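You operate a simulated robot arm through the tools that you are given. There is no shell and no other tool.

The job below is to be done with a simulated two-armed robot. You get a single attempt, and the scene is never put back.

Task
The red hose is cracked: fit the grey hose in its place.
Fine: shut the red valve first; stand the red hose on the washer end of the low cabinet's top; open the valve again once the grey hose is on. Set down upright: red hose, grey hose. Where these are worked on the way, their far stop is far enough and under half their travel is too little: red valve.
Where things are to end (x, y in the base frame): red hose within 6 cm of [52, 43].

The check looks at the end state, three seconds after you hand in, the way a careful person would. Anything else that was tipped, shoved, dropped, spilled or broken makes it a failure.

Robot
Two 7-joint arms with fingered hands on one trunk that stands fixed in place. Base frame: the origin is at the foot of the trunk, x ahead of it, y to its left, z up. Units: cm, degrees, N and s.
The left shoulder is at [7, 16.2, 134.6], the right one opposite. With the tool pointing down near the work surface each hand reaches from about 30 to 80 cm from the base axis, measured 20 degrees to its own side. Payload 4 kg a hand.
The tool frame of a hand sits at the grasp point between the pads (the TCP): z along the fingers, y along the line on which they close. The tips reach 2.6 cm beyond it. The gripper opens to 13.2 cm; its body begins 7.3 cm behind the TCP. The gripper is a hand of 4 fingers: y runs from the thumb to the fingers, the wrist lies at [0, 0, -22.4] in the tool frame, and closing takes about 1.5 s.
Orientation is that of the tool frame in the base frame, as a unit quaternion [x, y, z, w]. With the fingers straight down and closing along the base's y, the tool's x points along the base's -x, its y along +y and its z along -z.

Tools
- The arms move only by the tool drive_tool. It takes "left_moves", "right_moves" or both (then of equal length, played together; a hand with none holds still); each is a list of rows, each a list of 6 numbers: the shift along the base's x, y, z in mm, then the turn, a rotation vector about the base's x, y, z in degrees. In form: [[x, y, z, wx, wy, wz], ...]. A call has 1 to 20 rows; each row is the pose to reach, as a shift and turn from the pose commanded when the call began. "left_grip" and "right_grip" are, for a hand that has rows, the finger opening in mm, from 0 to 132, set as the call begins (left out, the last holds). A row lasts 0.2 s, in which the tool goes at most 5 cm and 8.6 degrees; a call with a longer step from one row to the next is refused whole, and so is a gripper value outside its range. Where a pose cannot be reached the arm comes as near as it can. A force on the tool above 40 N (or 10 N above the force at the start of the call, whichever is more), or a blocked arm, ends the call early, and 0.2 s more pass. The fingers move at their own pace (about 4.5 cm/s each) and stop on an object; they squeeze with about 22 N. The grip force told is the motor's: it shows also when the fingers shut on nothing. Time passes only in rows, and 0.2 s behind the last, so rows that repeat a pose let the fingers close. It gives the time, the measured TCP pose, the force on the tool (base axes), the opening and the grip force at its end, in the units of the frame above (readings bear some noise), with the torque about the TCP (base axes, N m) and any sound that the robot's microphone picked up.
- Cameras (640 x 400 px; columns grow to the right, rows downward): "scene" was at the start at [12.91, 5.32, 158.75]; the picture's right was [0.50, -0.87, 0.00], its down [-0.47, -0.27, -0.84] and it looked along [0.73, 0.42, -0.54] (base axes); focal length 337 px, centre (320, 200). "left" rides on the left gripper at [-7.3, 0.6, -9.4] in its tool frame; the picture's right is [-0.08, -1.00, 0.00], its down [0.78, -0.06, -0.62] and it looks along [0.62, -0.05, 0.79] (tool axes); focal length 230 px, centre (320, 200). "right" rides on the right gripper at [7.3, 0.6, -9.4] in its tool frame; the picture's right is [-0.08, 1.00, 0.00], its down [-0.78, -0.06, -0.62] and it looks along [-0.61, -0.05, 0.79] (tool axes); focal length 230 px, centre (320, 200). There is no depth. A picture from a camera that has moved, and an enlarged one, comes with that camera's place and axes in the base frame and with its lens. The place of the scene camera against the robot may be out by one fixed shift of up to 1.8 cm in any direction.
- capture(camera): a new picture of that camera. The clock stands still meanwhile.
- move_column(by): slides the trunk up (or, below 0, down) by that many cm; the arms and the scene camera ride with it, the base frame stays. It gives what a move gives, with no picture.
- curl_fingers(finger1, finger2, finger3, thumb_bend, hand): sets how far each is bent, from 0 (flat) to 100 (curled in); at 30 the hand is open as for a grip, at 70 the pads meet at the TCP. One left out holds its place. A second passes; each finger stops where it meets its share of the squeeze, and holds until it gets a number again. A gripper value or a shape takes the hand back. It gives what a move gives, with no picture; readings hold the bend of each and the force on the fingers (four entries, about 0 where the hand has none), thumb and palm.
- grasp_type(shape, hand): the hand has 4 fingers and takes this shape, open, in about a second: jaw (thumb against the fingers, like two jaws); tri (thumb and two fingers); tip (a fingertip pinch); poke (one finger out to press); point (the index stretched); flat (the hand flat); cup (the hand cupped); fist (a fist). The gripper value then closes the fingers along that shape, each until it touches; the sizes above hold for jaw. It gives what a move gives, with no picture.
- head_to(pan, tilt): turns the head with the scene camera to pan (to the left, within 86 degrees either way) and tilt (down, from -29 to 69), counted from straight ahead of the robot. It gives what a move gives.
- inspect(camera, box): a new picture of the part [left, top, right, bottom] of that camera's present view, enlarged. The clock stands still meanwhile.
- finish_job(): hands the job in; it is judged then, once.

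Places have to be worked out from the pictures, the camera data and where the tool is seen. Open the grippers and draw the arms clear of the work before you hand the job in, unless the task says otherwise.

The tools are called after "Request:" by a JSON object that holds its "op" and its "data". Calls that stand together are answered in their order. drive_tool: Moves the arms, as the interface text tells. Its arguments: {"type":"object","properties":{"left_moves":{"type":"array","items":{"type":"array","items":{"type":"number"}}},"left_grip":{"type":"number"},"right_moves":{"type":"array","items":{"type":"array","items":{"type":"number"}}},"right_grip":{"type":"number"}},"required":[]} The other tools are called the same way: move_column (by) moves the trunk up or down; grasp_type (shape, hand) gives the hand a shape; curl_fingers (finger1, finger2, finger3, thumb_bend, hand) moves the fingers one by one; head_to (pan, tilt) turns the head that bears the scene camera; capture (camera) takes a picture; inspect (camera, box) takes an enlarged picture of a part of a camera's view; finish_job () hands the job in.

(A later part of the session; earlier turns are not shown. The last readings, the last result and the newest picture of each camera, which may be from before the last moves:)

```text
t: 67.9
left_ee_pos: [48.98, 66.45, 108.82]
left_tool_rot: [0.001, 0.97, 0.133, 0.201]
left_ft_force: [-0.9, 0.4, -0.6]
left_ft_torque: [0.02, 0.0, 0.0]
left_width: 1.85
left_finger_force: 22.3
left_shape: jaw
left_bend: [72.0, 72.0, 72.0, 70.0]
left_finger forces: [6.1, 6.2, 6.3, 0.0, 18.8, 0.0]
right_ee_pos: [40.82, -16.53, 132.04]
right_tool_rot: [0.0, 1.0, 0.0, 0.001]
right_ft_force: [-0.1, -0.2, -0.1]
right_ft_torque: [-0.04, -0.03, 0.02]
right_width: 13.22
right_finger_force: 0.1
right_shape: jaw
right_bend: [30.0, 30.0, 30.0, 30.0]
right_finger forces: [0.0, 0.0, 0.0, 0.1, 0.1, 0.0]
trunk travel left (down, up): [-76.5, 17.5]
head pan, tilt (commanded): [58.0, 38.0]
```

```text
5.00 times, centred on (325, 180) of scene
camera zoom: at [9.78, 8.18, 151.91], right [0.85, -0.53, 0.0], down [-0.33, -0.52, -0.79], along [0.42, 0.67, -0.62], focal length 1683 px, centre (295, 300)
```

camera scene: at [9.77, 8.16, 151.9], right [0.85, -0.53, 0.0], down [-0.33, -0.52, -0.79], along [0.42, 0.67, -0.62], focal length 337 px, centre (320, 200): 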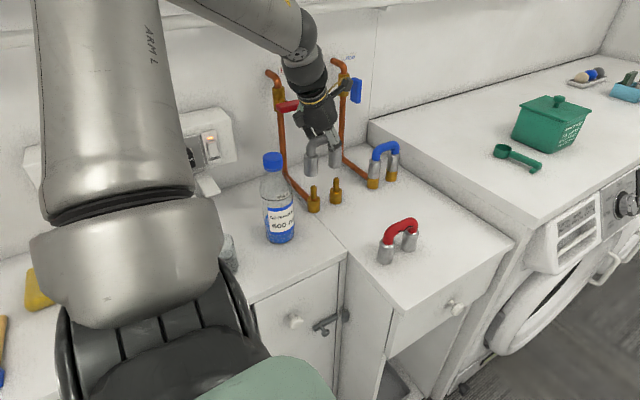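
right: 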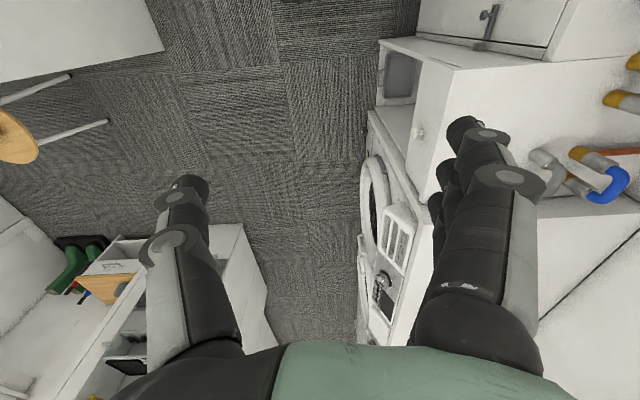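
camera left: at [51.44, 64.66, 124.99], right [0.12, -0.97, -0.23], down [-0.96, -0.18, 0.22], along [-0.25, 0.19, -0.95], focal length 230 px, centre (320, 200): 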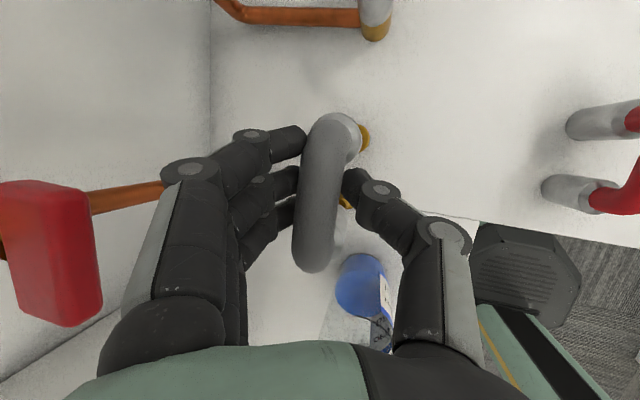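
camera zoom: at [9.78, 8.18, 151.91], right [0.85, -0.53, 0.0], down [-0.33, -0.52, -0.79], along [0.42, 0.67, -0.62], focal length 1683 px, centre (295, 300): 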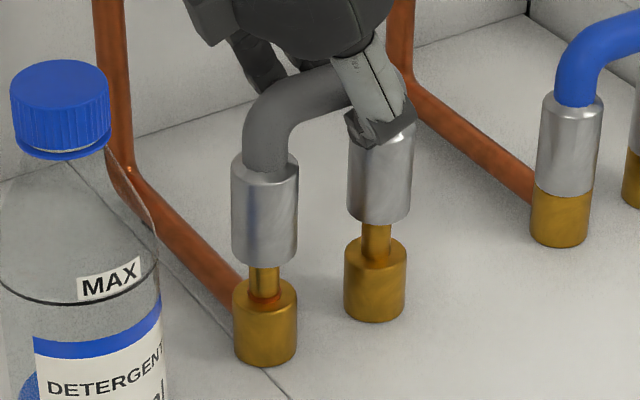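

Still no resistance with the sleeves about 1 cm below the pin-tip height, so the pins are inside. I continue down towards the seat at TCP z≈106.

Request:
{"op": "drive_tool", "data": {"left_moves": [[0, 0, -4, 0, 0, 0], [0, 0, -8, 0, 0, 0], [0, 0, -12, 0, 0, 0], [0, 0, -16, 0, 0, 0], [0, 0, -20, 0, 0, 0]]}}

Request:
{"op": "inspect", "data": {"camera": "scene", "box": [290, 140, 360, 220]}}

```text
t: 69.1
left_ee_pos: [49.12, 66.62, 106.74]
left_tool_rot: [0.0, 0.97, 0.132, 0.203]
left_ft_force: [-0.1, -0.3, -1.7]
left_ft_torque: [0.04, -0.01, 0.01]
left_width: 1.83
left_finger_force: 21.9
left_shape: jaw
left_bend: [72.0, 72.0, 72.0, 70.0]
left_finger forces: [6.1, 6.1, 6.3, 0.0, 18.7, 0.0]
right_ee_pos: [40.78, -16.53, 132.02]
right_tool_rot: [0.0, 1.0, -0.001, 0.0]
right_ft_force: [0.1, -0.5, -0.1]
right_ft_torque: [-0.02, -0.04, 0.0]
right_width: 13.18
right_finger_force: 0.0
right_shape: jaw
right_bend: [30.0, 30.0, 30.0, 30.0]
right_finger forces: [0.1, 0.0, 0.0, 0.0, 0.0, 0.0]
trunk travel left (down, up): [-76.5, 17.5]
head pan, tilt (commanded): [58.0, 38.0]
```

```text
5.00 times, centred on (325, 180) of scene
camera zoom: at [9.78, 8.2, 151.9], right [0.85, -0.53, 0.0], down [-0.33, -0.52, -0.79], along [0.42, 0.67, -0.62], focal length 1683 px, centre (295, 300)
```

zoom: 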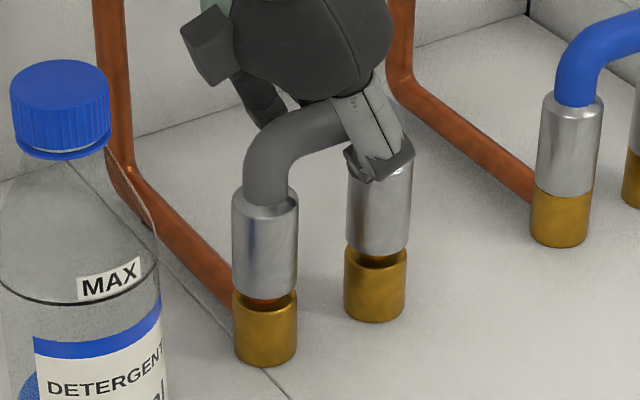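

The sleeves are almost down on the brass with no resistance. I lower the last millimetres in small steps to feel the seat.

Request:
{"op": "drive_tool", "data": {"left_moves": [[0, 0, -3, 0, 0, 0], [0, 0, -5, 0, 0, 0], [0, 0, -7, 0, 0, 0], [0, 0, -8, 0, 0, 0]]}}

Request:
{"op": "inspect", "data": {"camera": "scene", "box": [290, 140, 360, 220]}}

```text
t: 70.1
left_ee_pos: [48.91, 66.5, 105.99]
left_tool_rot: [0.0, 0.97, 0.133, 0.203]
left_ft_force: [0.5, 0.3, -1.2]
left_ft_torque: [-0.01, -0.02, -0.02]
left_width: 1.86
left_finger_force: 21.7
left_shape: jaw
left_bend: [72.0, 72.0, 72.0, 70.0]
left_finger forces: [6.1, 6.2, 6.3, 0.0, 18.8, 0.0]
right_ee_pos: [40.79, -16.58, 131.95]
right_tool_rot: [0.0, 1.0, 0.0, 0.0]
right_ft_force: [0.5, 0.0, 0.0]
right_ft_torque: [-0.02, 0.0, 0.0]
right_width: 13.19
right_finger_force: 0.0
right_shape: jaw
right_bend: [30.0, 30.0, 30.0, 30.0]
right_finger forces: [0.0, 0.0, 0.0, 0.1, 0.0, 0.0]
trunk travel left (down, up): [-76.5, 17.5]
head pan, tilt (commanded): [58.0, 38.0]
```

```text
5.00 times, centred on (325, 180) of scene
camera zoom: at [9.78, 8.18, 151.91], right [0.85, -0.53, 0.0], down [-0.33, -0.52, -0.79], along [0.42, 0.67, -0.62], focal length 1683 px, centre (295, 300)
```

zoom: 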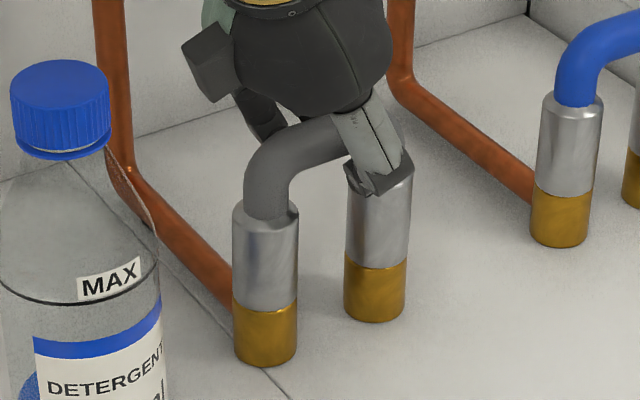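

The sleeves look seated but the force shows no contact yet; I lower by 1 mm steps to be sure.

Request:
{"op": "drive_tool", "data": {"left_moves": [[0, 0, -1, 0, 0, 0], [0, 0, -2, 0, 0, 0], [0, 0, -2, 0, 0, 0]]}}

```text
t: 70.9
left_ee_pos: [49.05, 66.53, 105.8]
left_tool_rot: [0.0, 0.97, 0.134, 0.203]
left_ft_force: [0.3, 1.0, 4.1]
left_ft_torque: [-0.02, 0.0, 0.04]
left_width: 1.86
left_finger_force: 22.1
left_shape: jaw
left_bend: [72.0, 72.0, 72.0, 70.0]
left_finger forces: [6.9, 6.8, 6.5, 0.0, 19.6, 0.0]
right_ee_pos: [40.7, -16.59, 132.03]
right_tool_rot: [-0.001, 1.0, 0.001, 0.0]
right_ft_force: [-0.7, -0.3, 0.1]
right_ft_torque: [0.01, -0.02, 0.0]
right_width: 13.18
right_finger_force: 0.0
right_shape: jaw
right_bend: [30.0, 30.0, 30.0, 30.0]
right_finger forces: [0.0, 0.0, 0.1, 0.0, 0.0, 0.0]
trunk travel left (down, up): [-76.5, 17.5]
head pan, tilt (commanded): [58.0, 38.0]
```

The hose has seated (about +4 N). I press gently 1.5 mm more to make sure it is fully home, then relieve.

Request:
{"op": "drive_tool", "data": {"left_moves": [[0, 0, -1, 0, 0, 0], [0, 0, -2, 0, 0, 0], [0, 0, -2, 0, 0, 0]]}}

Request:
{"op": "drive_tool", "data": {"left_moves": [[0, 0, 2, 0, 0, 0], [0, 0, 3, 0, 0, 0], [0, 0, 3, 0, 0, 0]]}}

Request:
{"op": "inspect", "data": {"camera": "scene", "box": [290, 140, 360, 220]}}

```text
t: 71.7
left_ee_pos: [48.99, 66.52, 105.74]
left_tool_rot: [0.001, 0.97, 0.134, 0.203]
left_ft_force: [1.2, 1.1, 12.0]
left_ft_torque: [0.06, -0.1, 0.01]
left_width: 1.9
left_finger_force: 21.8
left_shape: jaw
left_bend: [72.0, 72.0, 72.0, 70.0]
left_finger forces: [7.7, 7.6, 7.1, 0.1, 20.7, 0.0]
right_ee_pos: [40.69, -16.77, 132.02]
right_tool_rot: [0.0, 1.0, 0.001, 0.0]
right_ft_force: [-0.6, 0.1, -0.3]
right_ft_torque: [0.0, 0.02, -0.02]
right_width: 13.16
right_finger_force: 0.1
right_shape: jaw
right_bend: [30.0, 30.0, 30.0, 30.0]
right_finger forces: [0.1, 0.0, 0.0, 0.0, 0.1, 0.1]
trunk travel left (down, up): [-76.5, 17.5]
head pan, tilt (commanded): [58.0, 38.0]
```

```text
t: 72.5
left_ee_pos: [49.06, 66.47, 105.88]
left_tool_rot: [0.001, 0.97, 0.133, 0.202]
left_ft_force: [0.8, 0.6, 2.9]
left_ft_torque: [-0.03, 0.01, 0.01]
left_width: 1.85
left_finger_force: 21.9
left_shape: jaw
left_bend: [72.0, 72.0, 72.0, 70.0]
left_finger forces: [7.3, 7.1, 6.9, 0.1, 21.6, 0.0]
right_ee_pos: [40.8, -16.72, 131.94]
right_tool_rot: [0.001, 1.0, 0.001, 0.001]
right_ft_force: [0.0, 0.0, 0.3]
right_ft_torque: [0.02, -0.01, 0.02]
right_width: 13.19
right_finger_force: 0.1
right_shape: jaw
right_bend: [30.0, 30.0, 30.0, 30.0]
right_finger forces: [0.0, 0.0, 0.0, 0.0, 0.1, 0.0]
trunk travel left (down, up): [-76.5, 17.5]
head pan, tilt (commanded): [58.0, 38.0]
```

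```text
5.00 times, centred on (325, 180) of scene
camera zoom: at [9.75, 8.11, 151.9], right [0.85, -0.53, 0.0], down [-0.33, -0.52, -0.79], along [0.42, 0.67, -0.62], focal length 1683 px, centre (295, 300)
```

zoom: 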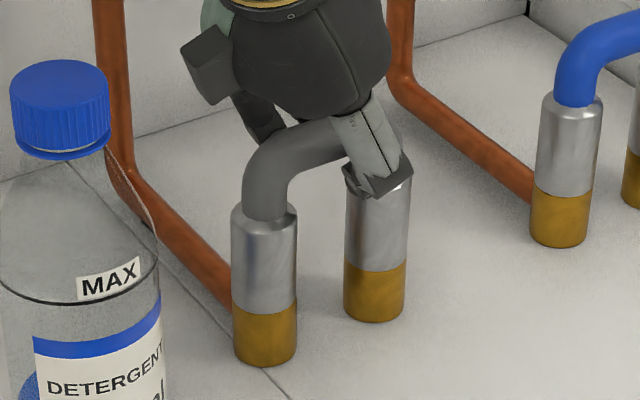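

The grey hose sits flush on both brass sockets. I open the jaws and lift the hand straight up.

Request:
{"op": "drive_tool", "data": {"left_moves": [[0, 0, 0, 0, 0, 0], [0, 0, 0, 0, 0, 0], [0, 0, 0, 0, 0, 0], [0, 0, 0, 0, 0, 0], [0, 0, 0, 0, 0, 0], [0, 0, 0, 0, 0, 0], [0, 0, 0, 0, 0, 0], [0, 0, 0, 0, 0, 0]], "left_grip": 132}}

Request:
{"op": "drive_tool", "data": {"left_moves": [[0, 0, 15, 0, 0, 0], [0, 0, 45, 0, 0, 0], [0, 0, 90, 0, 0, 0], [0, -20, 130, 0, 0, 0], [0, -50, 140, 0, 0, 0]]}}

Request:
{"op": "capture", "data": {"camera": "scene"}}

Request:
{"op": "capture", "data": {"camera": "left"}}

```text
t: 74.3
left_ee_pos: [49.13, 66.63, 105.83]
left_tool_rot: [0.0, 0.97, 0.133, 0.202]
left_ft_force: [-0.6, -0.3, 0.0]
left_ft_torque: [0.03, 0.0, -0.01]
left_width: 13.21
left_finger_force: 0.0
left_shape: jaw
left_bend: [30.0, 30.0, 30.0, 30.0]
left_finger forces: [0.0, 0.0, 0.1, 0.0, 0.1, 0.0]
right_ee_pos: [40.79, -16.73, 131.93]
right_tool_rot: [0.0, 1.0, 0.0, 0.0]
right_ft_force: [0.5, 0.3, 0.5]
right_ft_torque: [-0.01, 0.0, -0.04]
right_width: 13.17
right_finger_force: 0.0
right_shape: jaw
right_bend: [30.0, 30.0, 30.0, 30.0]
right_finger forces: [0.1, 0.1, 0.0, 0.0, 0.0, 0.0]
trunk travel left (down, up): [-76.5, 17.5]
head pan, tilt (commanded): [58.0, 38.0]
```

```text
t: 75.5
left_ee_pos: [49.13, 61.41, 119.96]
left_tool_rot: [0.001, 0.97, 0.134, 0.201]
left_ft_force: [-0.3, -0.3, 0.2]
left_ft_torque: [-0.01, 0.01, 0.03]
left_width: 13.17
left_finger_force: 0.2
left_shape: jaw
left_bend: [30.0, 30.0, 30.0, 30.0]
left_finger forces: [0.1, 0.1, 0.0, 0.1, 0.0, 0.0]
right_ee_pos: [40.74, -16.66, 132.0]
right_tool_rot: [0.0, 1.0, 0.001, 0.001]
right_ft_force: [0.2, -0.3, -0.3]
right_ft_torque: [0.01, 0.01, 0.0]
right_width: 13.21
right_finger_force: 0.0
right_shape: jaw
right_bend: [30.0, 30.0, 30.0, 30.0]
right_finger forces: [0.1, 0.0, 0.1, 0.0, 0.1, 0.1]
trunk travel left (down, up): [-76.5, 17.5]
head pan, tilt (commanded): [58.0, 38.0]
```

```text
taken
camera scene: at [9.75, 8.0, 151.91], right [0.85, -0.53, 0.0], down [-0.33, -0.52, -0.79], along [0.42, 0.67, -0.61], focal length 337 px, centre (320, 200)
```

scene: 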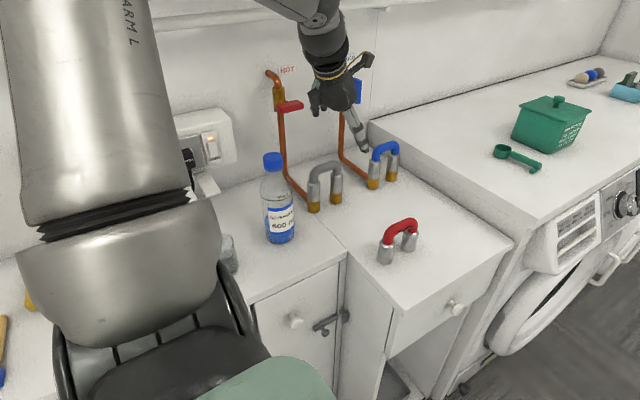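

```text
taken
camera left: at [51.99, 59.31, 131.15], right [0.12, -0.97, -0.23], down [-0.96, -0.18, 0.22], along [-0.25, 0.19, -0.95], focal length 230 px, centre (320, 200)
```

left: 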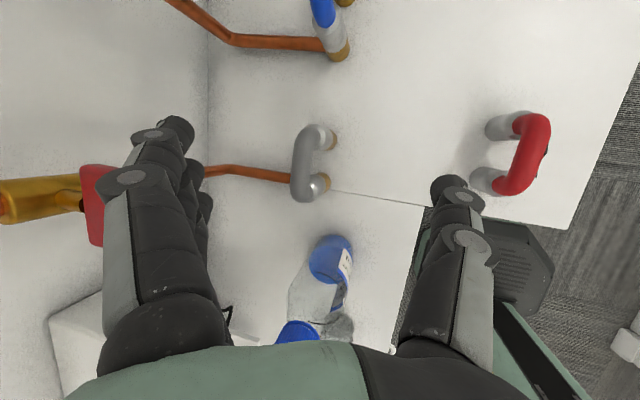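

The grey hose is mounted and stands free. Before re-opening the valve I check the bottle's exact place and height, since the hand will pass near it.

Request:
{"op": "inspect", "data": {"camera": "left", "box": [250, 220, 390, 370]}}

Request:
{"op": "inspect", "data": {"camera": "scene", "box": [240, 60, 360, 250]}}

```text
2.67 times, centred on (320, 295) of left
camera zoom: at [51.99, 59.31, 131.15], right [0.12, -0.97, -0.23], down [-0.96, -0.18, 0.22], along [-0.25, 0.19, -0.95], focal length 614 px, centre (320, -53)
```

zoom: 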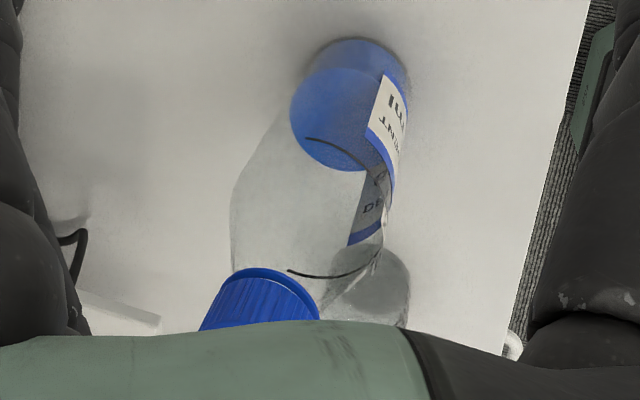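

```text
2.11 times, centred on (300, 155) of scene
camera zoom: at [9.75, 8.0, 151.91], right [0.85, -0.53, 0.0], down [-0.33, -0.52, -0.79], along [0.42, 0.67, -0.61], focal length 709 px, centre (362, 295)
```

zoom: 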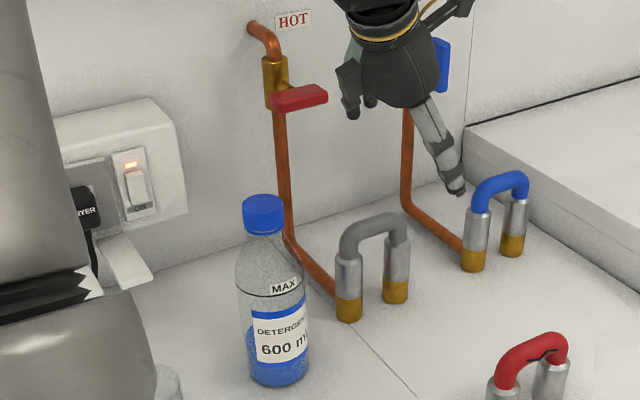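

The bottle's axis is at (33, 63.4) with its cap up to z≈115, so for opening I will use finger 3 (the −x side finger) with a steeper hand, which keeps the hand away from bottle and grey hose. I raise the trunk 6 cm and turn the hand to a 25° lean towards the wall.

Request:
{"op": "move_column", "data": {"by": 6}}

Request:
{"op": "drive_tool", "data": {"left_moves": [[-3, -4, 0, 2.34, 5.73, 1.27], [-6, -8, 0, 4.68, 11.45, 2.54], [-9, -12, 0, 7.0, 17.2, 3.8], [-11, -14, 0, 9.35, 22.9, 5.07], [-11, -14, 0, 9.35, 22.9, 5.07]]}}

Request:
{"op": "curl_fingers", "data": {"hand": "left", "finger1": 100, "finger2": 100, "finger3": 45, "thumb_bend": 30}}

Request:
{"op": "capture", "data": {"camera": "left"}}

Request:
{"op": "head_to", "data": {"pan": 62, "tilt": 30}}

Request:
{"op": "capture", "data": {"camera": "scene"}}

```text
t: 76.5
left_ee_pos: [48.98, 61.68, 125.78]
left_tool_rot: [0.0, 0.97, 0.133, 0.202]
left_ft_force: [-0.3, -0.6, 0.1]
left_ft_torque: [0.0, 0.01, 0.02]
left_width: 13.19
left_finger_force: 0.1
left_shape: jaw
left_bend: [30.0, 30.0, 30.0, 30.0]
left_finger forces: [0.1, 0.0, 0.0, 0.0, 0.1, 0.0]
right_ee_pos: [40.92, -16.73, 137.96]
right_tool_rot: [0.0, 1.0, 0.001, 0.0]
right_ft_force: [0.3, -0.7, -0.5]
right_ft_torque: [0.01, 0.04, 0.02]
right_width: 13.2
right_finger_force: 0.1
right_shape: jaw
right_bend: [30.0, 30.0, 30.0, 30.0]
right_finger forces: [0.1, 0.0, 0.1, 0.1, 0.0, 0.0]
trunk travel left (down, up): [-82.5, 11.5]
head pan, tilt (commanded): [58.0, 38.0]
```

```text
t: 77.7
left_ee_pos: [47.93, 60.3, 125.87]
left_tool_rot: [0.0, 0.976, 0.217, -0.001]
left_ft_force: [0.3, 0.0, 0.5]
left_ft_torque: [0.01, 0.0, -0.05]
left_width: 13.19
left_finger_force: 0.0
left_shape: jaw
left_bend: [30.0, 30.0, 30.0, 30.0]
left_finger forces: [0.0, 0.1, 0.1, 0.0, 0.0, 0.1]
right_ee_pos: [40.9, -16.65, 138.05]
right_tool_rot: [0.0, 1.0, 0.0, 0.0]
right_ft_force: [0.4, 1.2, 0.5]
right_ft_torque: [0.02, -0.02, 0.02]
right_width: 13.2
right_finger_force: 0.1
right_shape: jaw
right_bend: [30.0, 30.0, 30.0, 30.0]
right_finger forces: [0.0, 0.0, 0.0, 0.0, 0.0, 0.0]
trunk travel left (down, up): [-82.5, 11.5]
head pan, tilt (commanded): [58.0, 38.0]
```

```text
t: 78.7
left_ee_pos: [47.9, 60.27, 125.85]
left_tool_rot: [0.0, 0.976, 0.217, -0.002]
left_ft_force: [-0.2, -0.5, 0.1]
left_ft_torque: [-0.01, 0.0, 0.01]
left_width: 6.05
left_finger_force: 0.0
left_shape: fingers
left_bend: [100.0, 100.0, 45.0, 30.0]
left_finger forces: [0.0, 0.0, 0.0, 0.0, 0.1, 0.1]
right_ee_pos: [40.84, -16.66, 138.03]
right_tool_rot: [0.001, 1.0, 0.0, -0.001]
right_ft_force: [-0.5, 0.2, 1.1]
right_ft_torque: [-0.02, -0.01, 0.0]
right_width: 13.18
right_finger_force: 0.1
right_shape: jaw
right_bend: [30.0, 30.0, 30.0, 30.0]
right_finger forces: [0.0, 0.0, 0.1, 0.0, 0.0, 0.0]
trunk travel left (down, up): [-82.5, 11.5]
head pan, tilt (commanded): [58.0, 38.0]
```

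```text
taken
camera left: at [55.24, 56.88, 134.46], right [0.08, -0.9, -0.42], down [-0.78, -0.32, 0.53], along [-0.62, 0.29, -0.73], focal length 230 px, centre (320, 200)
```

left: 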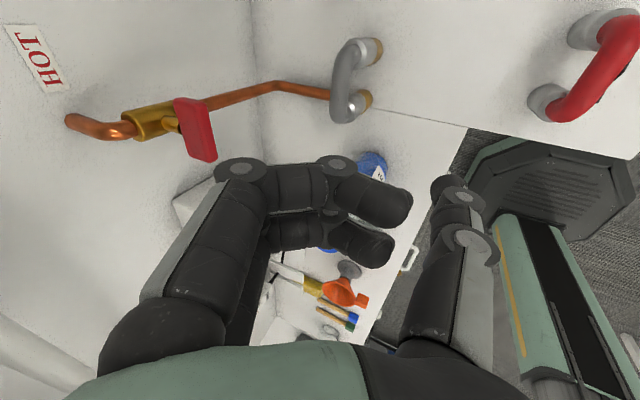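

```text
t: 79.4
left_ee_pos: [47.95, 60.23, 125.85]
left_tool_rot: [0.001, 0.976, 0.217, -0.002]
left_ft_force: [-0.3, -0.5, 0.0]
left_ft_torque: [0.04, 0.01, -0.02]
left_width: 6.04
left_finger_force: 0.1
left_shape: fingers
left_bend: [100.0, 100.0, 45.0, 30.0]
left_finger forces: [0.1, 0.1, 0.0, 0.0, 0.0, 0.0]
right_ee_pos: [40.82, -16.6, 138.07]
right_tool_rot: [0.0, 1.0, 0.0, -0.001]
right_ft_force: [0.3, 1.0, 0.4]
right_ft_torque: [0.0, 0.02, -0.01]
right_width: 13.19
right_finger_force: 0.0
right_shape: jaw
right_bend: [30.0, 30.0, 30.0, 30.0]
right_finger forces: [0.0, 0.0, 0.1, 0.2, 0.0, 0.1]
trunk travel left (down, up): [-82.5, 11.5]
head pan, tilt (commanded): [62.0, 30.0]
```

```text
taken
camera scene: at [9.45, 8.82, 159.14], right [0.88, -0.47, 0.0], down [-0.24, -0.44, -0.87], along [0.41, 0.76, -0.5], focal length 337 px, centre (320, 200)
```

scene: 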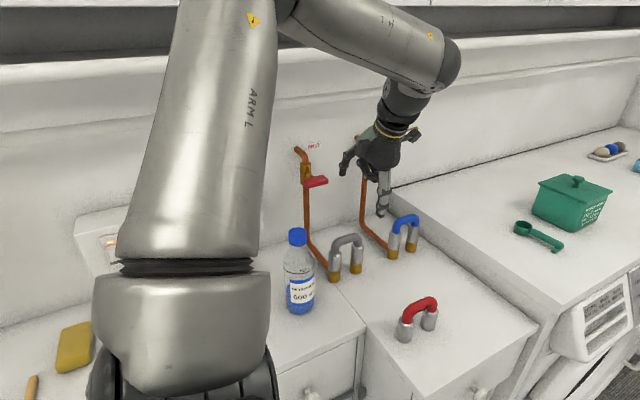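

The lever's state and the hand are visible; finger 3 is hidden from the hand camera, so I enlarge the scene view to see it and the paddle.

Request:
{"op": "inspect", "data": {"camera": "scene", "box": [280, 110, 440, 240]}}

Request:
{"op": "inspect", "data": {"camera": "left", "box": [50, 60, 290, 260]}}

```text
3.08 times, centred on (360, 175) of scene
camera zoom: at [9.45, 8.82, 159.14], right [0.88, -0.47, 0.0], down [-0.24, -0.44, -0.87], along [0.41, 0.76, -0.5], focal length 1036 px, centre (197, 277)
```

zoom: 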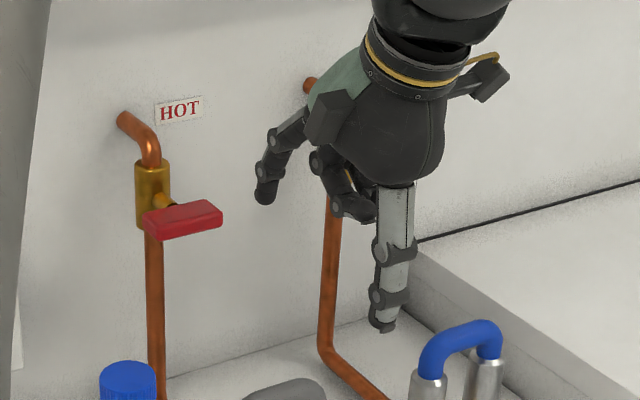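

```text
2.00 times, centred on (170, 160) of left
camera zoom: at [55.22, 56.89, 134.47], right [0.08, -0.9, -0.42], down [-0.78, -0.32, 0.53], along [-0.62, 0.29, -0.73], focal length 460 px, centre (620, 280)
```

zoom: 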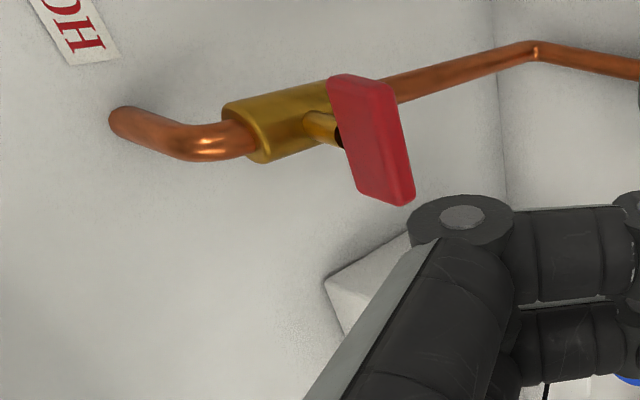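

The paddle matches its predicted position exactly in the hand camera. I bring finger 3 above the paddle's left end, still about 2 cm high, and check against the paddle in the scene view.

Request:
{"op": "drive_tool", "data": {"left_moves": [[-15, 20, 0, 0, 0, 0], [-32, 50, 0, 0, 0, 0], [-32, 85, 0, 0, 0, 0], [-32, 111, 0, 0, 0, 0], [-32, 111, -20, 0, 0, 0], [-32, 111, -34, 0, 0, 0], [-32, 111, -34, 0, 0, 0]]}}

Request:
{"op": "inspect", "data": {"camera": "scene", "box": [270, 120, 370, 220]}}

Request:
{"op": "capture", "data": {"camera": "left"}}

```text
t: 81.0
left_ee_pos: [44.65, 71.35, 122.46]
left_tool_rot: [0.001, 0.976, 0.217, -0.001]
left_ft_force: [0.4, 0.5, 0.8]
left_ft_torque: [0.07, 0.01, 0.01]
left_width: 6.01
left_finger_force: 0.0
left_shape: fingers
left_bend: [100.0, 100.0, 45.0, 30.0]
left_finger forces: [0.0, 0.0, 0.0, 0.1, 0.0, 0.1]
right_ee_pos: [40.88, -16.68, 137.89]
right_tool_rot: [0.0, 1.0, 0.0, 0.0]
right_ft_force: [0.4, -0.1, 0.1]
right_ft_torque: [-0.01, 0.01, 0.0]
right_width: 13.19
right_finger_force: 0.0
right_shape: jaw
right_bend: [30.0, 30.0, 30.0, 30.0]
right_finger forces: [0.0, 0.0, 0.1, 0.0, 0.0, 0.1]
trunk travel left (down, up): [-82.5, 11.5]
head pan, tilt (commanded): [62.0, 30.0]
```

```text
4.00 times, centred on (320, 170) of scene
camera zoom: at [9.45, 8.82, 159.14], right [0.88, -0.47, 0.0], down [-0.24, -0.44, -0.87], along [0.41, 0.76, -0.5], focal length 1347 px, centre (320, 320)
```

zoom: 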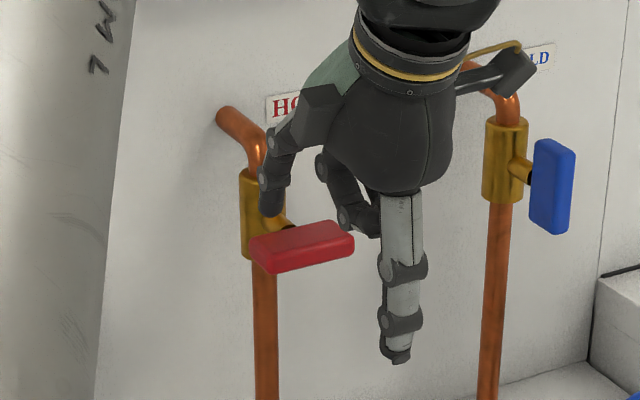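

```text
taken
camera left: at [51.99, 67.99, 131.13], right [0.08, -0.9, -0.42], down [-0.78, -0.32, 0.53], along [-0.62, 0.29, -0.73], focal length 230 px, centre (320, 200)
```

left: 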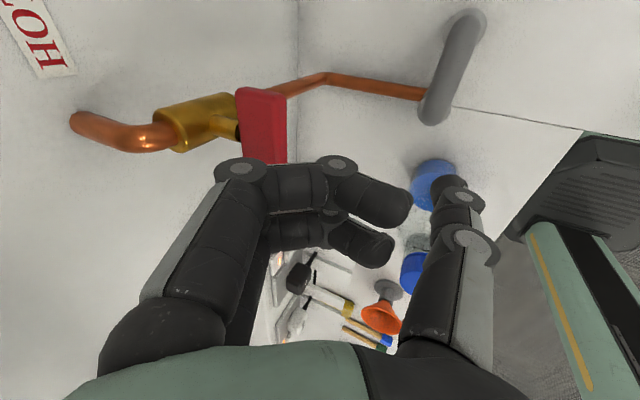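

In the scene view the fingertip hangs about 1.5–2 cm above the paddle's left half, a bit close to the pivot. I shift 4 mm to −x and go down in small steps, pushing the left end down.

Request:
{"op": "drive_tool", "data": {"left_moves": [[-4, 0, -5, 0, 0, 0], [-4, 0, -10, 0, 0, 0], [-4, 0, -14, 0, 0, 0], [-4, 0, -18, 0, 0, 0], [-4, 0, -22, 0, 0, 0]]}}

Request:
{"op": "inspect", "data": {"camera": "scene", "box": [270, 120, 370, 220]}}

Request:
{"op": "inspect", "data": {"camera": "left", "box": [60, 40, 320, 260]}}

```text
t: 82.2
left_ee_pos: [44.22, 71.39, 120.27]
left_tool_rot: [0.0, 0.976, 0.217, -0.002]
left_ft_force: [-0.4, 0.6, 0.4]
left_ft_torque: [-0.03, 0.0, -0.05]
left_width: 6.06
left_finger_force: 0.0
left_shape: fingers
left_bend: [100.0, 100.0, 45.0, 30.0]
left_finger forces: [0.0, 0.0, 0.0, 0.0, 0.1, 0.1]
right_ee_pos: [40.8, -16.69, 137.88]
right_tool_rot: [0.0, 1.0, 0.001, 0.001]
right_ft_force: [0.6, 0.6, -1.1]
right_ft_torque: [-0.05, -0.03, 0.01]
right_width: 13.17
right_finger_force: 0.2
right_shape: jaw
right_bend: [30.0, 30.0, 30.0, 30.0]
right_finger forces: [0.1, 0.0, 0.0, 0.1, 0.1, 0.0]
trunk travel left (down, up): [-82.5, 11.5]
head pan, tilt (commanded): [62.0, 30.0]
```

```text
4.00 times, centred on (320, 170) of scene
camera zoom: at [9.45, 8.84, 159.14], right [0.88, -0.47, 0.0], down [-0.24, -0.44, -0.87], along [0.41, 0.76, -0.5], focal length 1347 px, centre (320, 320)
```

zoom: 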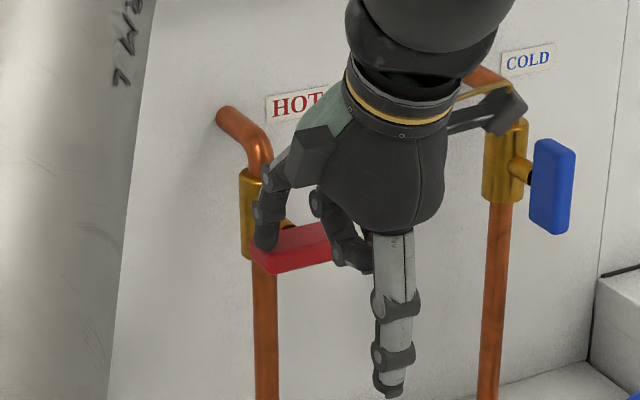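

```text
1.82 times, centred on (190, 150) of left
camera zoom: at [51.6, 68.01, 128.87], right [0.08, -0.9, -0.42], down [-0.78, -0.32, 0.53], along [-0.62, 0.29, -0.73], focal length 418 px, centre (556, 291)
```

zoom: 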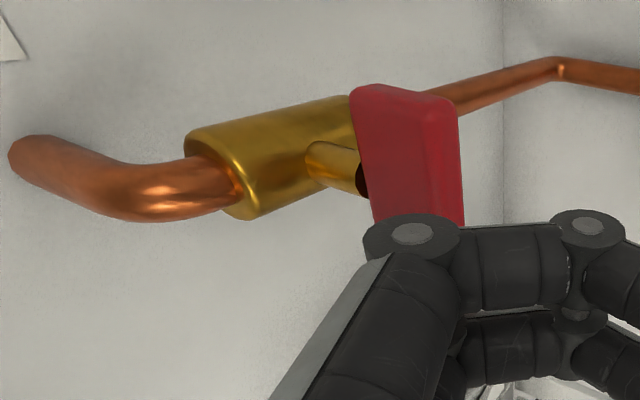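

No contact yet; the tip is right above the paddle's left end. I continue down 3 mm at a time.

Request:
{"op": "drive_tool", "data": {"left_moves": [[0, 0, -3, 0, 0, 0], [0, 0, -6, 0, 0, 0], [0, 0, -9, 0, 0, 0], [0, 0, -12, 0, 0, 0]]}}

Request:
{"op": "inspect", "data": {"camera": "scene", "box": [270, 120, 370, 220]}}

Request:
{"op": "inspect", "data": {"camera": "left", "box": [60, 40, 320, 260]}}

```text
t: 83.2
left_ee_pos: [44.24, 71.28, 119.09]
left_tool_rot: [0.0, 0.976, 0.217, -0.001]
left_ft_force: [-1.4, 0.2, 1.8]
left_ft_torque: [0.09, 0.03, 0.08]
left_width: 6.01
left_finger_force: 0.8
left_shape: fingers
left_bend: [100.0, 100.0, 44.0, 30.0]
left_finger forces: [0.0, 0.0, 1.7, 0.0, 0.0, 0.1]
right_ee_pos: [40.67, -16.69, 137.96]
right_tool_rot: [0.0, 1.0, 0.001, 0.0]
right_ft_force: [0.3, -1.3, -0.2]
right_ft_torque: [0.01, 0.0, 0.03]
right_width: 13.18
right_finger_force: 0.1
right_shape: jaw
right_bend: [30.0, 30.0, 30.0, 30.0]
right_finger forces: [0.1, 0.0, 0.1, 0.0, 0.0, 0.1]
trunk travel left (down, up): [-82.5, 11.5]
head pan, tilt (commanded): [62.0, 30.0]
```

```text
4.00 times, centred on (320, 170) of scene
camera zoom: at [9.38, 8.78, 159.15], right [0.88, -0.47, 0.0], down [-0.23, -0.44, -0.87], along [0.41, 0.76, -0.5], focal length 1347 px, centre (320, 320)
```

zoom: 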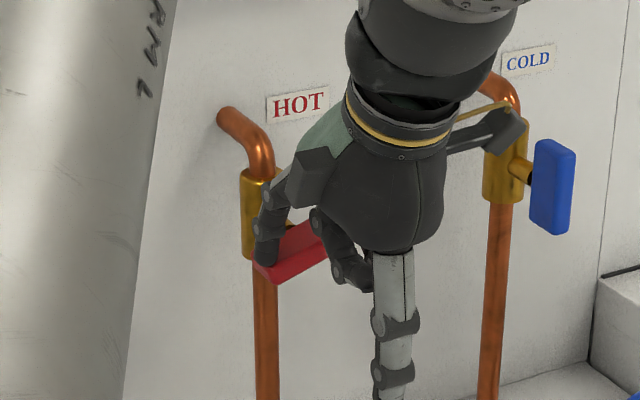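

```text
1.82 times, centred on (190, 150) of left
camera zoom: at [51.54, 67.96, 127.72], right [0.08, -0.9, -0.42], down [-0.78, -0.32, 0.53], along [-0.62, 0.29, -0.73], focal length 418 px, centre (556, 291)
```

zoom: 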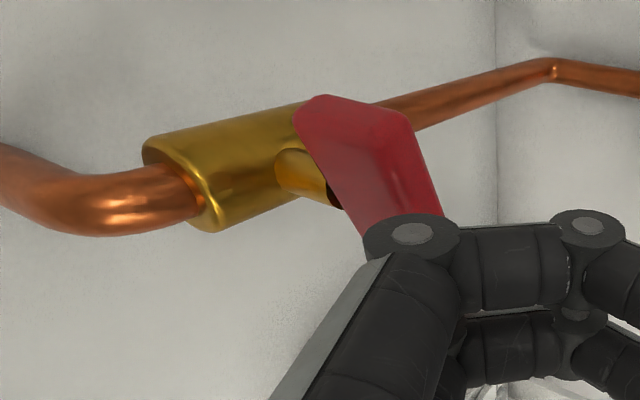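

The paddle's left end is going down and the right end rising, with under 2 N. I continue down along the arc.

Request:
{"op": "drive_tool", "data": {"left_moves": [[-1, 0, -4, 0, 0, 0], [-2, 0, -8, 0, 0, 0], [-2, 0, -12, 0, 0, 0], [-2, 0, -16, 0, 0, 0]]}}

Request:
{"op": "inspect", "data": {"camera": "scene", "box": [270, 120, 370, 220]}}

Request:
{"op": "inspect", "data": {"camera": "left", "box": [60, 40, 320, 260]}}

```text
t: 84.2
left_ee_pos: [44.07, 71.44, 117.37]
left_tool_rot: [0.0, 0.976, 0.217, -0.001]
left_ft_force: [-0.4, -0.1, 1.6]
left_ft_torque: [0.08, 0.06, 0.06]
left_width: 6.03
left_finger_force: 1.1
left_shape: fingers
left_bend: [100.0, 100.0, 44.0, 30.0]
left_finger forces: [0.1, 0.0, 1.4, 0.0, 0.0, 0.1]
right_ee_pos: [40.77, -16.72, 137.95]
right_tool_rot: [0.0, 1.0, 0.001, 0.0]
right_ft_force: [0.1, -0.3, 0.0]
right_ft_torque: [0.0, -0.02, 0.0]
right_width: 13.18
right_finger_force: 0.0
right_shape: jaw
right_bend: [30.0, 30.0, 30.0, 30.0]
right_finger forces: [0.0, 0.1, 0.0, 0.0, 0.1, 0.1]
trunk travel left (down, up): [-82.5, 11.5]
head pan, tilt (commanded): [62.0, 30.0]
```

```text
4.00 times, centred on (320, 170) of scene
camera zoom: at [9.43, 8.8, 159.15], right [0.88, -0.47, 0.0], down [-0.23, -0.44, -0.87], along [0.41, 0.76, -0.5], focal length 1347 px, centre (320, 320)
```

zoom: 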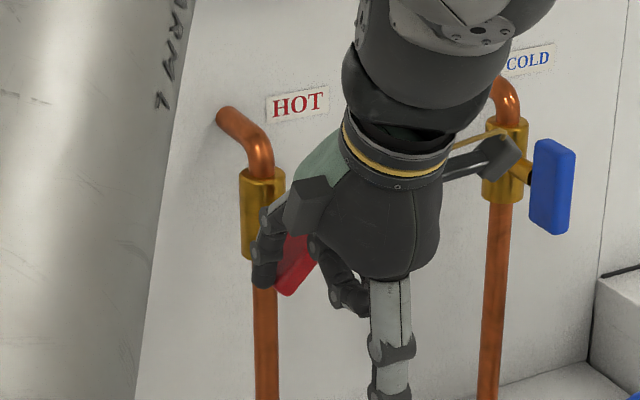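

```text
1.82 times, centred on (190, 150) of left
camera zoom: at [51.41, 67.97, 126.07], right [0.08, -0.9, -0.42], down [-0.78, -0.32, 0.53], along [-0.62, 0.29, -0.73], focal length 418 px, centre (556, 291)
```

zoom: 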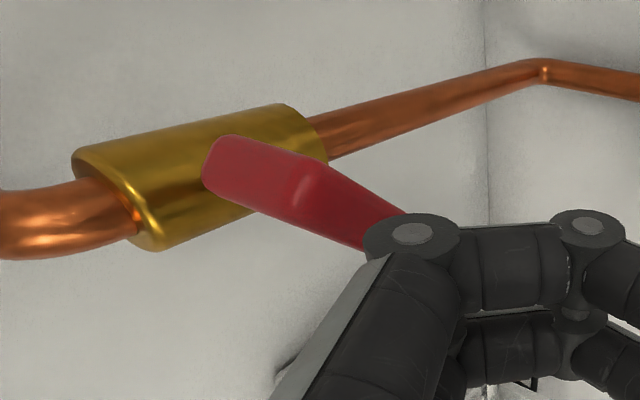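

The paddle is about 55° back. I continue down a little and to the right to bring it to vertical.

Request:
{"op": "drive_tool", "data": {"left_moves": [[3, 0, -5, 0, 0, 0], [6, 0, -8, 0, 0, 0], [9, 0, -10, 0, 0, 0], [12, 0, -11, 0, 0, 0]]}}

Request:
{"op": "inspect", "data": {"camera": "scene", "box": [270, 120, 370, 220]}}

Request:
{"op": "inspect", "data": {"camera": "left", "box": [60, 40, 320, 260]}}

```text
t: 85.2
left_ee_pos: [45.15, 71.23, 116.36]
left_tool_rot: [0.0, 0.976, 0.218, -0.002]
left_ft_force: [-2.1, 0.9, -0.5]
left_ft_torque: [-0.05, -0.02, 0.12]
left_width: 6.03
left_finger_force: 0.8
left_shape: fingers
left_bend: [100.0, 100.0, 44.0, 30.0]
left_finger forces: [0.1, 0.0, 2.1, 0.0, 0.1, 0.1]
right_ee_pos: [40.89, -16.58, 138.1]
right_tool_rot: [0.0, 1.0, 0.0, -0.001]
right_ft_force: [-0.9, -0.2, -0.2]
right_ft_torque: [-0.05, -0.01, 0.0]
right_width: 13.19
right_finger_force: 0.0
right_shape: jaw
right_bend: [30.0, 30.0, 30.0, 30.0]
right_finger forces: [0.1, 0.0, 0.1, 0.1, 0.1, 0.1]
trunk travel left (down, up): [-82.5, 11.5]
head pan, tilt (commanded): [62.0, 30.0]
```

```text
4.00 times, centred on (320, 170) of scene
camera zoom: at [9.39, 8.84, 159.14], right [0.88, -0.47, 0.0], down [-0.23, -0.44, -0.87], along [0.41, 0.76, -0.5], focal length 1347 px, centre (320, 320)
```

zoom: 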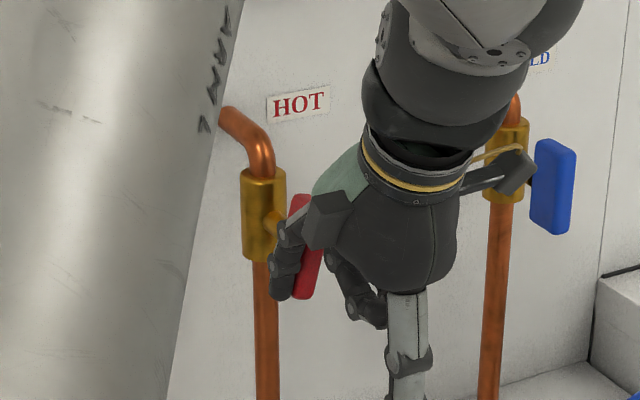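

```text
1.82 times, centred on (190, 150) of left
camera zoom: at [52.55, 67.99, 124.93], right [0.08, -0.9, -0.42], down [-0.78, -0.32, 0.54], along [-0.62, 0.29, -0.73], focal length 418 px, centre (556, 291)
```

zoom: 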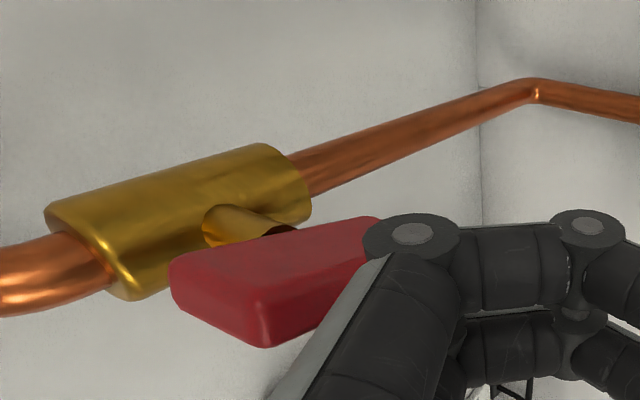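

The paddle is about 77° back; I push further right in small steps until it meets its stop.

Request:
{"op": "drive_tool", "data": {"left_moves": [[2, 0, 0, 0, 0, 0], [4, 0, 0, 0, 0, 0], [6, 0, 0, 0, 0, 0], [8, 0, 0, 0, 0, 0]]}}

Request:
{"op": "inspect", "data": {"camera": "left", "box": [60, 40, 320, 260]}}

Request:
{"op": "inspect", "data": {"camera": "scene", "box": [270, 120, 370, 220]}}

```text
t: 86.2
left_ee_pos: [45.84, 71.36, 116.3]
left_tool_rot: [0.0, 0.976, 0.217, -0.001]
left_ft_force: [-8.2, 0.4, -2.4]
left_ft_torque: [-0.12, -0.14, 0.37]
left_width: 6.03
left_finger_force: 4.0
left_shape: fingers
left_bend: [100.0, 100.0, 45.0, 30.0]
left_finger forces: [0.0, 0.0, 7.8, 0.0, 0.0, 0.1]
right_ee_pos: [40.66, -16.55, 138.07]
right_tool_rot: [0.0, 1.0, 0.0, 0.001]
right_ft_force: [-0.7, -0.1, 0.8]
right_ft_torque: [0.02, -0.02, 0.01]
right_width: 13.19
right_finger_force: 0.0
right_shape: jaw
right_bend: [30.0, 30.0, 30.0, 30.0]
right_finger forces: [0.1, 0.1, 0.0, 0.1, 0.0, 0.0]
trunk travel left (down, up): [-82.5, 11.5]
head pan, tilt (commanded): [62.0, 30.0]
```

```text
1.82 times, centred on (190, 150) of left
camera zoom: at [53.12, 68.1, 124.96], right [0.08, -0.9, -0.42], down [-0.78, -0.32, 0.53], along [-0.62, 0.29, -0.73], focal length 418 px, centre (556, 291)
```

zoom: 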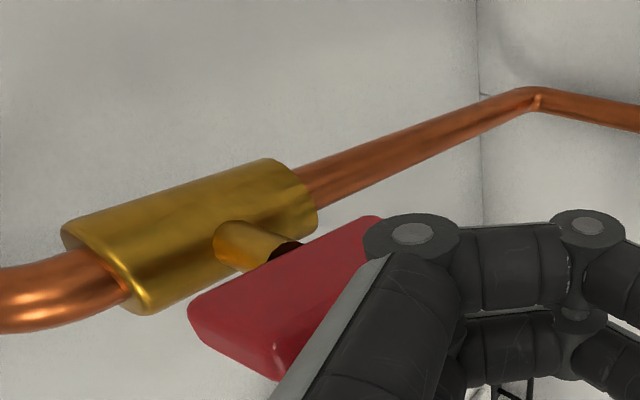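

```text
4.00 times, centred on (320, 170) of scene
camera zoom: at [9.23, 8.9, 159.15], right [0.88, -0.47, 0.0], down [-0.23, -0.44, -0.87], along [0.41, 0.76, -0.5], focal length 1347 px, centre (320, 320)
```

zoom: 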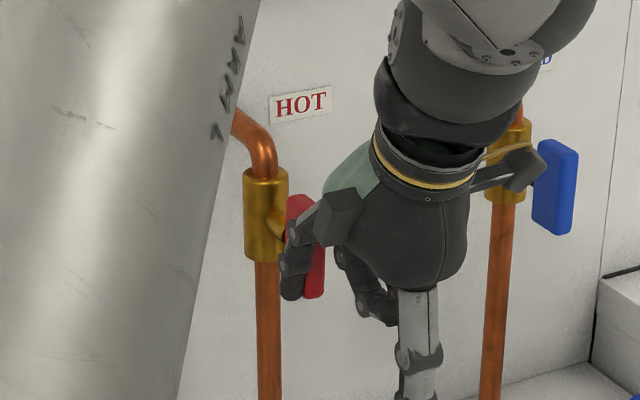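

The paddle is within about 3° of vertical with 8 N on the finger. I push 2–3 mm more to the stop.

Request:
{"op": "drive_tool", "data": {"left_moves": [[1.5, 0, 0, 0, 0, 0], [3, 0, 0, 0, 0, 0], [3, 0, 0, 0, 0, 0]]}}

Request:
{"op": "inspect", "data": {"camera": "left", "box": [60, 40, 320, 260]}}

```text
t: 87.0
left_ee_pos: [45.94, 71.31, 116.31]
left_tool_rot: [-0.001, 0.976, 0.216, -0.001]
left_ft_force: [-16.8, 1.2, -2.8]
left_ft_torque: [-0.17, -0.39, 0.77]
left_width: 6.02
left_finger_force: 8.1
left_shape: fingers
left_bend: [100.0, 100.0, 45.0, 30.0]
left_finger forces: [0.0, 0.0, 16.3, 0.0, 0.0, 0.1]
right_ee_pos: [40.47, -16.49, 138.09]
right_tool_rot: [0.0, 1.0, 0.0, 0.002]
right_ft_force: [-0.3, 0.2, 0.1]
right_ft_torque: [0.02, 0.02, 0.03]
right_width: 13.17
right_finger_force: 0.0
right_shape: jaw
right_bend: [30.0, 30.0, 30.0, 30.0]
right_finger forces: [0.0, 0.1, 0.1, 0.0, 0.0, 0.0]
trunk travel left (down, up): [-82.5, 11.5]
head pan, tilt (commanded): [62.0, 30.0]
```

```text
1.82 times, centred on (190, 150) of left
camera zoom: at [53.21, 68.13, 124.96], right [0.08, -0.9, -0.42], down [-0.78, -0.32, 0.53], along [-0.62, 0.29, -0.73], focal length 418 px, centre (556, 291)
```

zoom: 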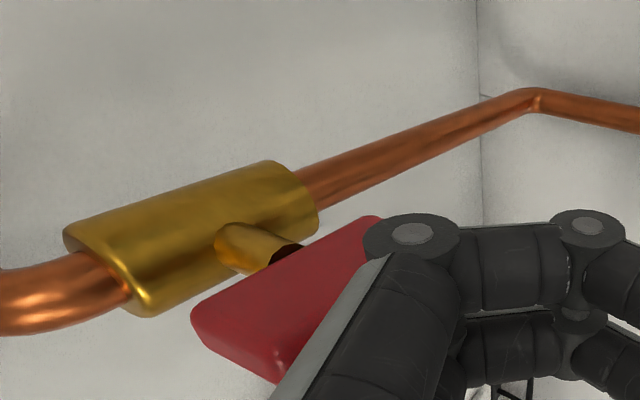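

The force rose to 17 N with no further motion: the valve is back at its open stop. I take the finger off to the left and draw the hand back and up.

Request:
{"op": "drive_tool", "data": {"left_moves": [[-6, 0, 0, 0, 0, 0], [-10, 0, 2, 0, 0, 0], [-10, -30, 10, 0, 0, 0], [-6, -70, 20, 0, 0, 0], [0, -110, 30, 0, 0, 0], [0, -150, 35, 0, 0, 0], [0, -185, 40, -6, 0, 0], [0, -215, 45, -12, 0, 0]]}}

Request:
{"op": "capture", "data": {"camera": "scene"}}

Request:
{"op": "capture", "data": {"camera": "left"}}

```text
t: 88.8
left_ee_pos: [46.51, 49.94, 120.74]
left_tool_rot: [0.001, 0.993, 0.114, 0.0]
left_ft_force: [0.0, 0.8, -0.2]
left_ft_torque: [-0.05, 0.01, -0.01]
left_width: 6.04
left_finger_force: 0.1
left_shape: fingers
left_bend: [100.0, 100.0, 45.0, 30.0]
left_finger forces: [0.1, 0.1, 0.1, 0.0, 0.0, 0.0]
right_ee_pos: [40.81, -16.63, 137.96]
right_tool_rot: [-0.001, 1.0, 0.0, 0.0]
right_ft_force: [-0.4, -0.1, -0.3]
right_ft_torque: [0.01, 0.0, 0.0]
right_width: 13.19
right_finger_force: 0.0
right_shape: jaw
right_bend: [30.0, 30.0, 30.0, 30.0]
right_finger forces: [0.1, 0.1, 0.1, 0.0, 0.0, 0.0]
trunk travel left (down, up): [-82.5, 11.5]
head pan, tilt (commanded): [62.0, 30.0]
```

```text
taken
camera scene: at [9.38, 8.84, 159.14], right [0.88, -0.47, 0.0], down [-0.23, -0.44, -0.87], along [0.41, 0.76, -0.5], focal length 337 px, centre (320, 200)
```

scene: 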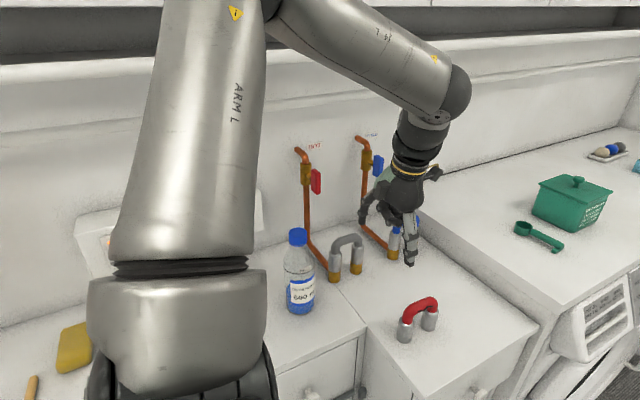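

```text
taken
camera left: at [53.7, 48.37, 129.94], right [0.08, -0.97, -0.23], down [-0.78, -0.2, 0.59], along [-0.62, 0.13, -0.78], focal length 230 px, centre (320, 200)
```

left: 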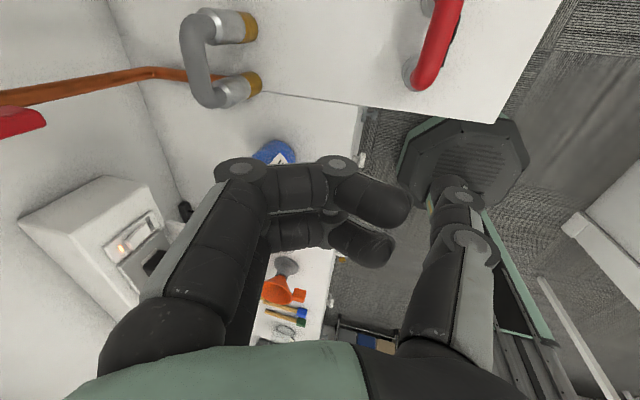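

The valve paddle is vertical again, the grey hose is in place and the red one stands on the cabinet. I open the hand to jaw, take out the lean and draw the left arm back clear of the work.

Request:
{"op": "grasp_type", "data": {"hand": "left", "shape": "jaw"}}

Request:
{"op": "drive_tool", "data": {"left_moves": [[0, -15, 20, -4, 0, 0], [-10, -40, 40, -8, 0, 0], [-25, -70, 60, -13, 0, 0], [-45, -95, 75, -13, 0, 0], [-70, -115, 85, -13, 0, 0], [-95, -130, 95, -13, 0, 0], [-95, -130, 95, -13, 0, 0]]}}

Request:
{"op": "capture", "data": {"camera": "scene"}}

Request:
{"op": "capture", "data": {"camera": "left"}}

```text
t: 89.7
left_ee_pos: [46.5, 49.76, 120.8]
left_tool_rot: [0.001, 0.993, 0.114, -0.001]
left_ft_force: [-0.3, 0.0, 0.2]
left_ft_torque: [0.01, 0.0, 0.03]
left_width: 13.21
left_finger_force: 0.0
left_shape: jaw
left_bend: [30.0, 30.0, 30.0, 30.0]
left_finger forces: [0.0, 0.0, 0.1, 0.1, 0.1, 0.1]
right_ee_pos: [40.91, -16.62, 137.87]
right_tool_rot: [0.0, 1.0, -0.001, 0.0]
right_ft_force: [0.5, -0.6, -0.8]
right_ft_torque: [0.02, 0.01, 0.01]
right_width: 13.18
right_finger_force: 0.2
right_shape: jaw
right_bend: [30.0, 30.0, 30.0, 30.0]
right_finger forces: [0.0, 0.1, 0.2, 0.0, 0.0, 0.1]
trunk travel left (down, up): [-82.5, 11.5]
head pan, tilt (commanded): [62.0, 30.0]
```

```text
t: 91.3
left_ee_pos: [36.91, 36.82, 130.33]
left_tool_rot: [0.001, 1.0, 0.001, -0.002]
left_ft_force: [0.6, 0.5, 0.6]
left_ft_torque: [0.04, 0.03, -0.03]
left_width: 13.19
left_finger_force: 0.1
left_shape: jaw
left_bend: [30.0, 30.0, 30.0, 30.0]
left_finger forces: [0.1, 0.0, 0.1, 0.0, 0.1, 0.0]
right_ee_pos: [40.93, -16.61, 138.0]
right_tool_rot: [0.0, 1.0, 0.0, 0.0]
right_ft_force: [-0.1, -1.0, 0.4]
right_ft_torque: [0.0, 0.04, 0.0]
right_width: 13.2
right_finger_force: 0.0
right_shape: jaw
right_bend: [30.0, 30.0, 30.0, 30.0]
right_finger forces: [0.0, 0.0, 0.0, 0.0, 0.1, 0.1]
trunk travel left (down, up): [-82.5, 11.5]
head pan, tilt (commanded): [62.0, 30.0]
```

```text
taken
camera scene: at [9.51, 8.84, 159.14], right [0.88, -0.47, 0.0], down [-0.24, -0.44, -0.87], along [0.41, 0.76, -0.5], focal length 337 px, centre (320, 200)
```

scene: 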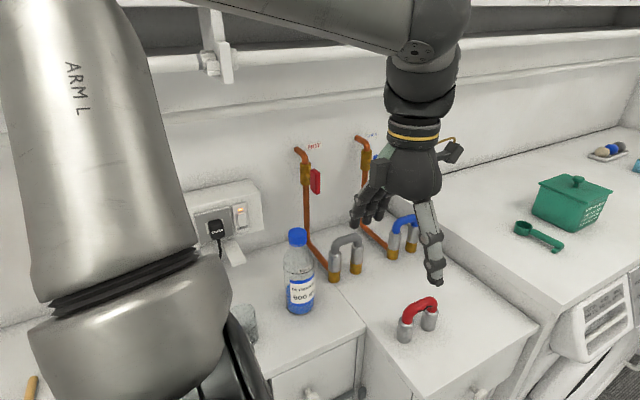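

```text
taken
camera left: at [44.27, 37.44, 139.58], right [0.08, -1.0, 0.0], down [-0.78, -0.06, 0.62], along [-0.62, -0.05, -0.79], focal length 230 px, centre (320, 200)
```

left: 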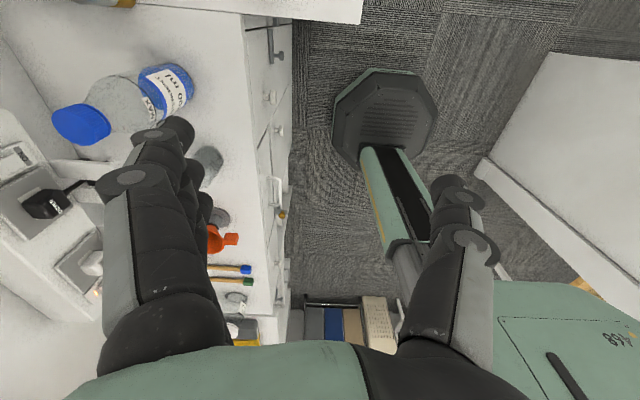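

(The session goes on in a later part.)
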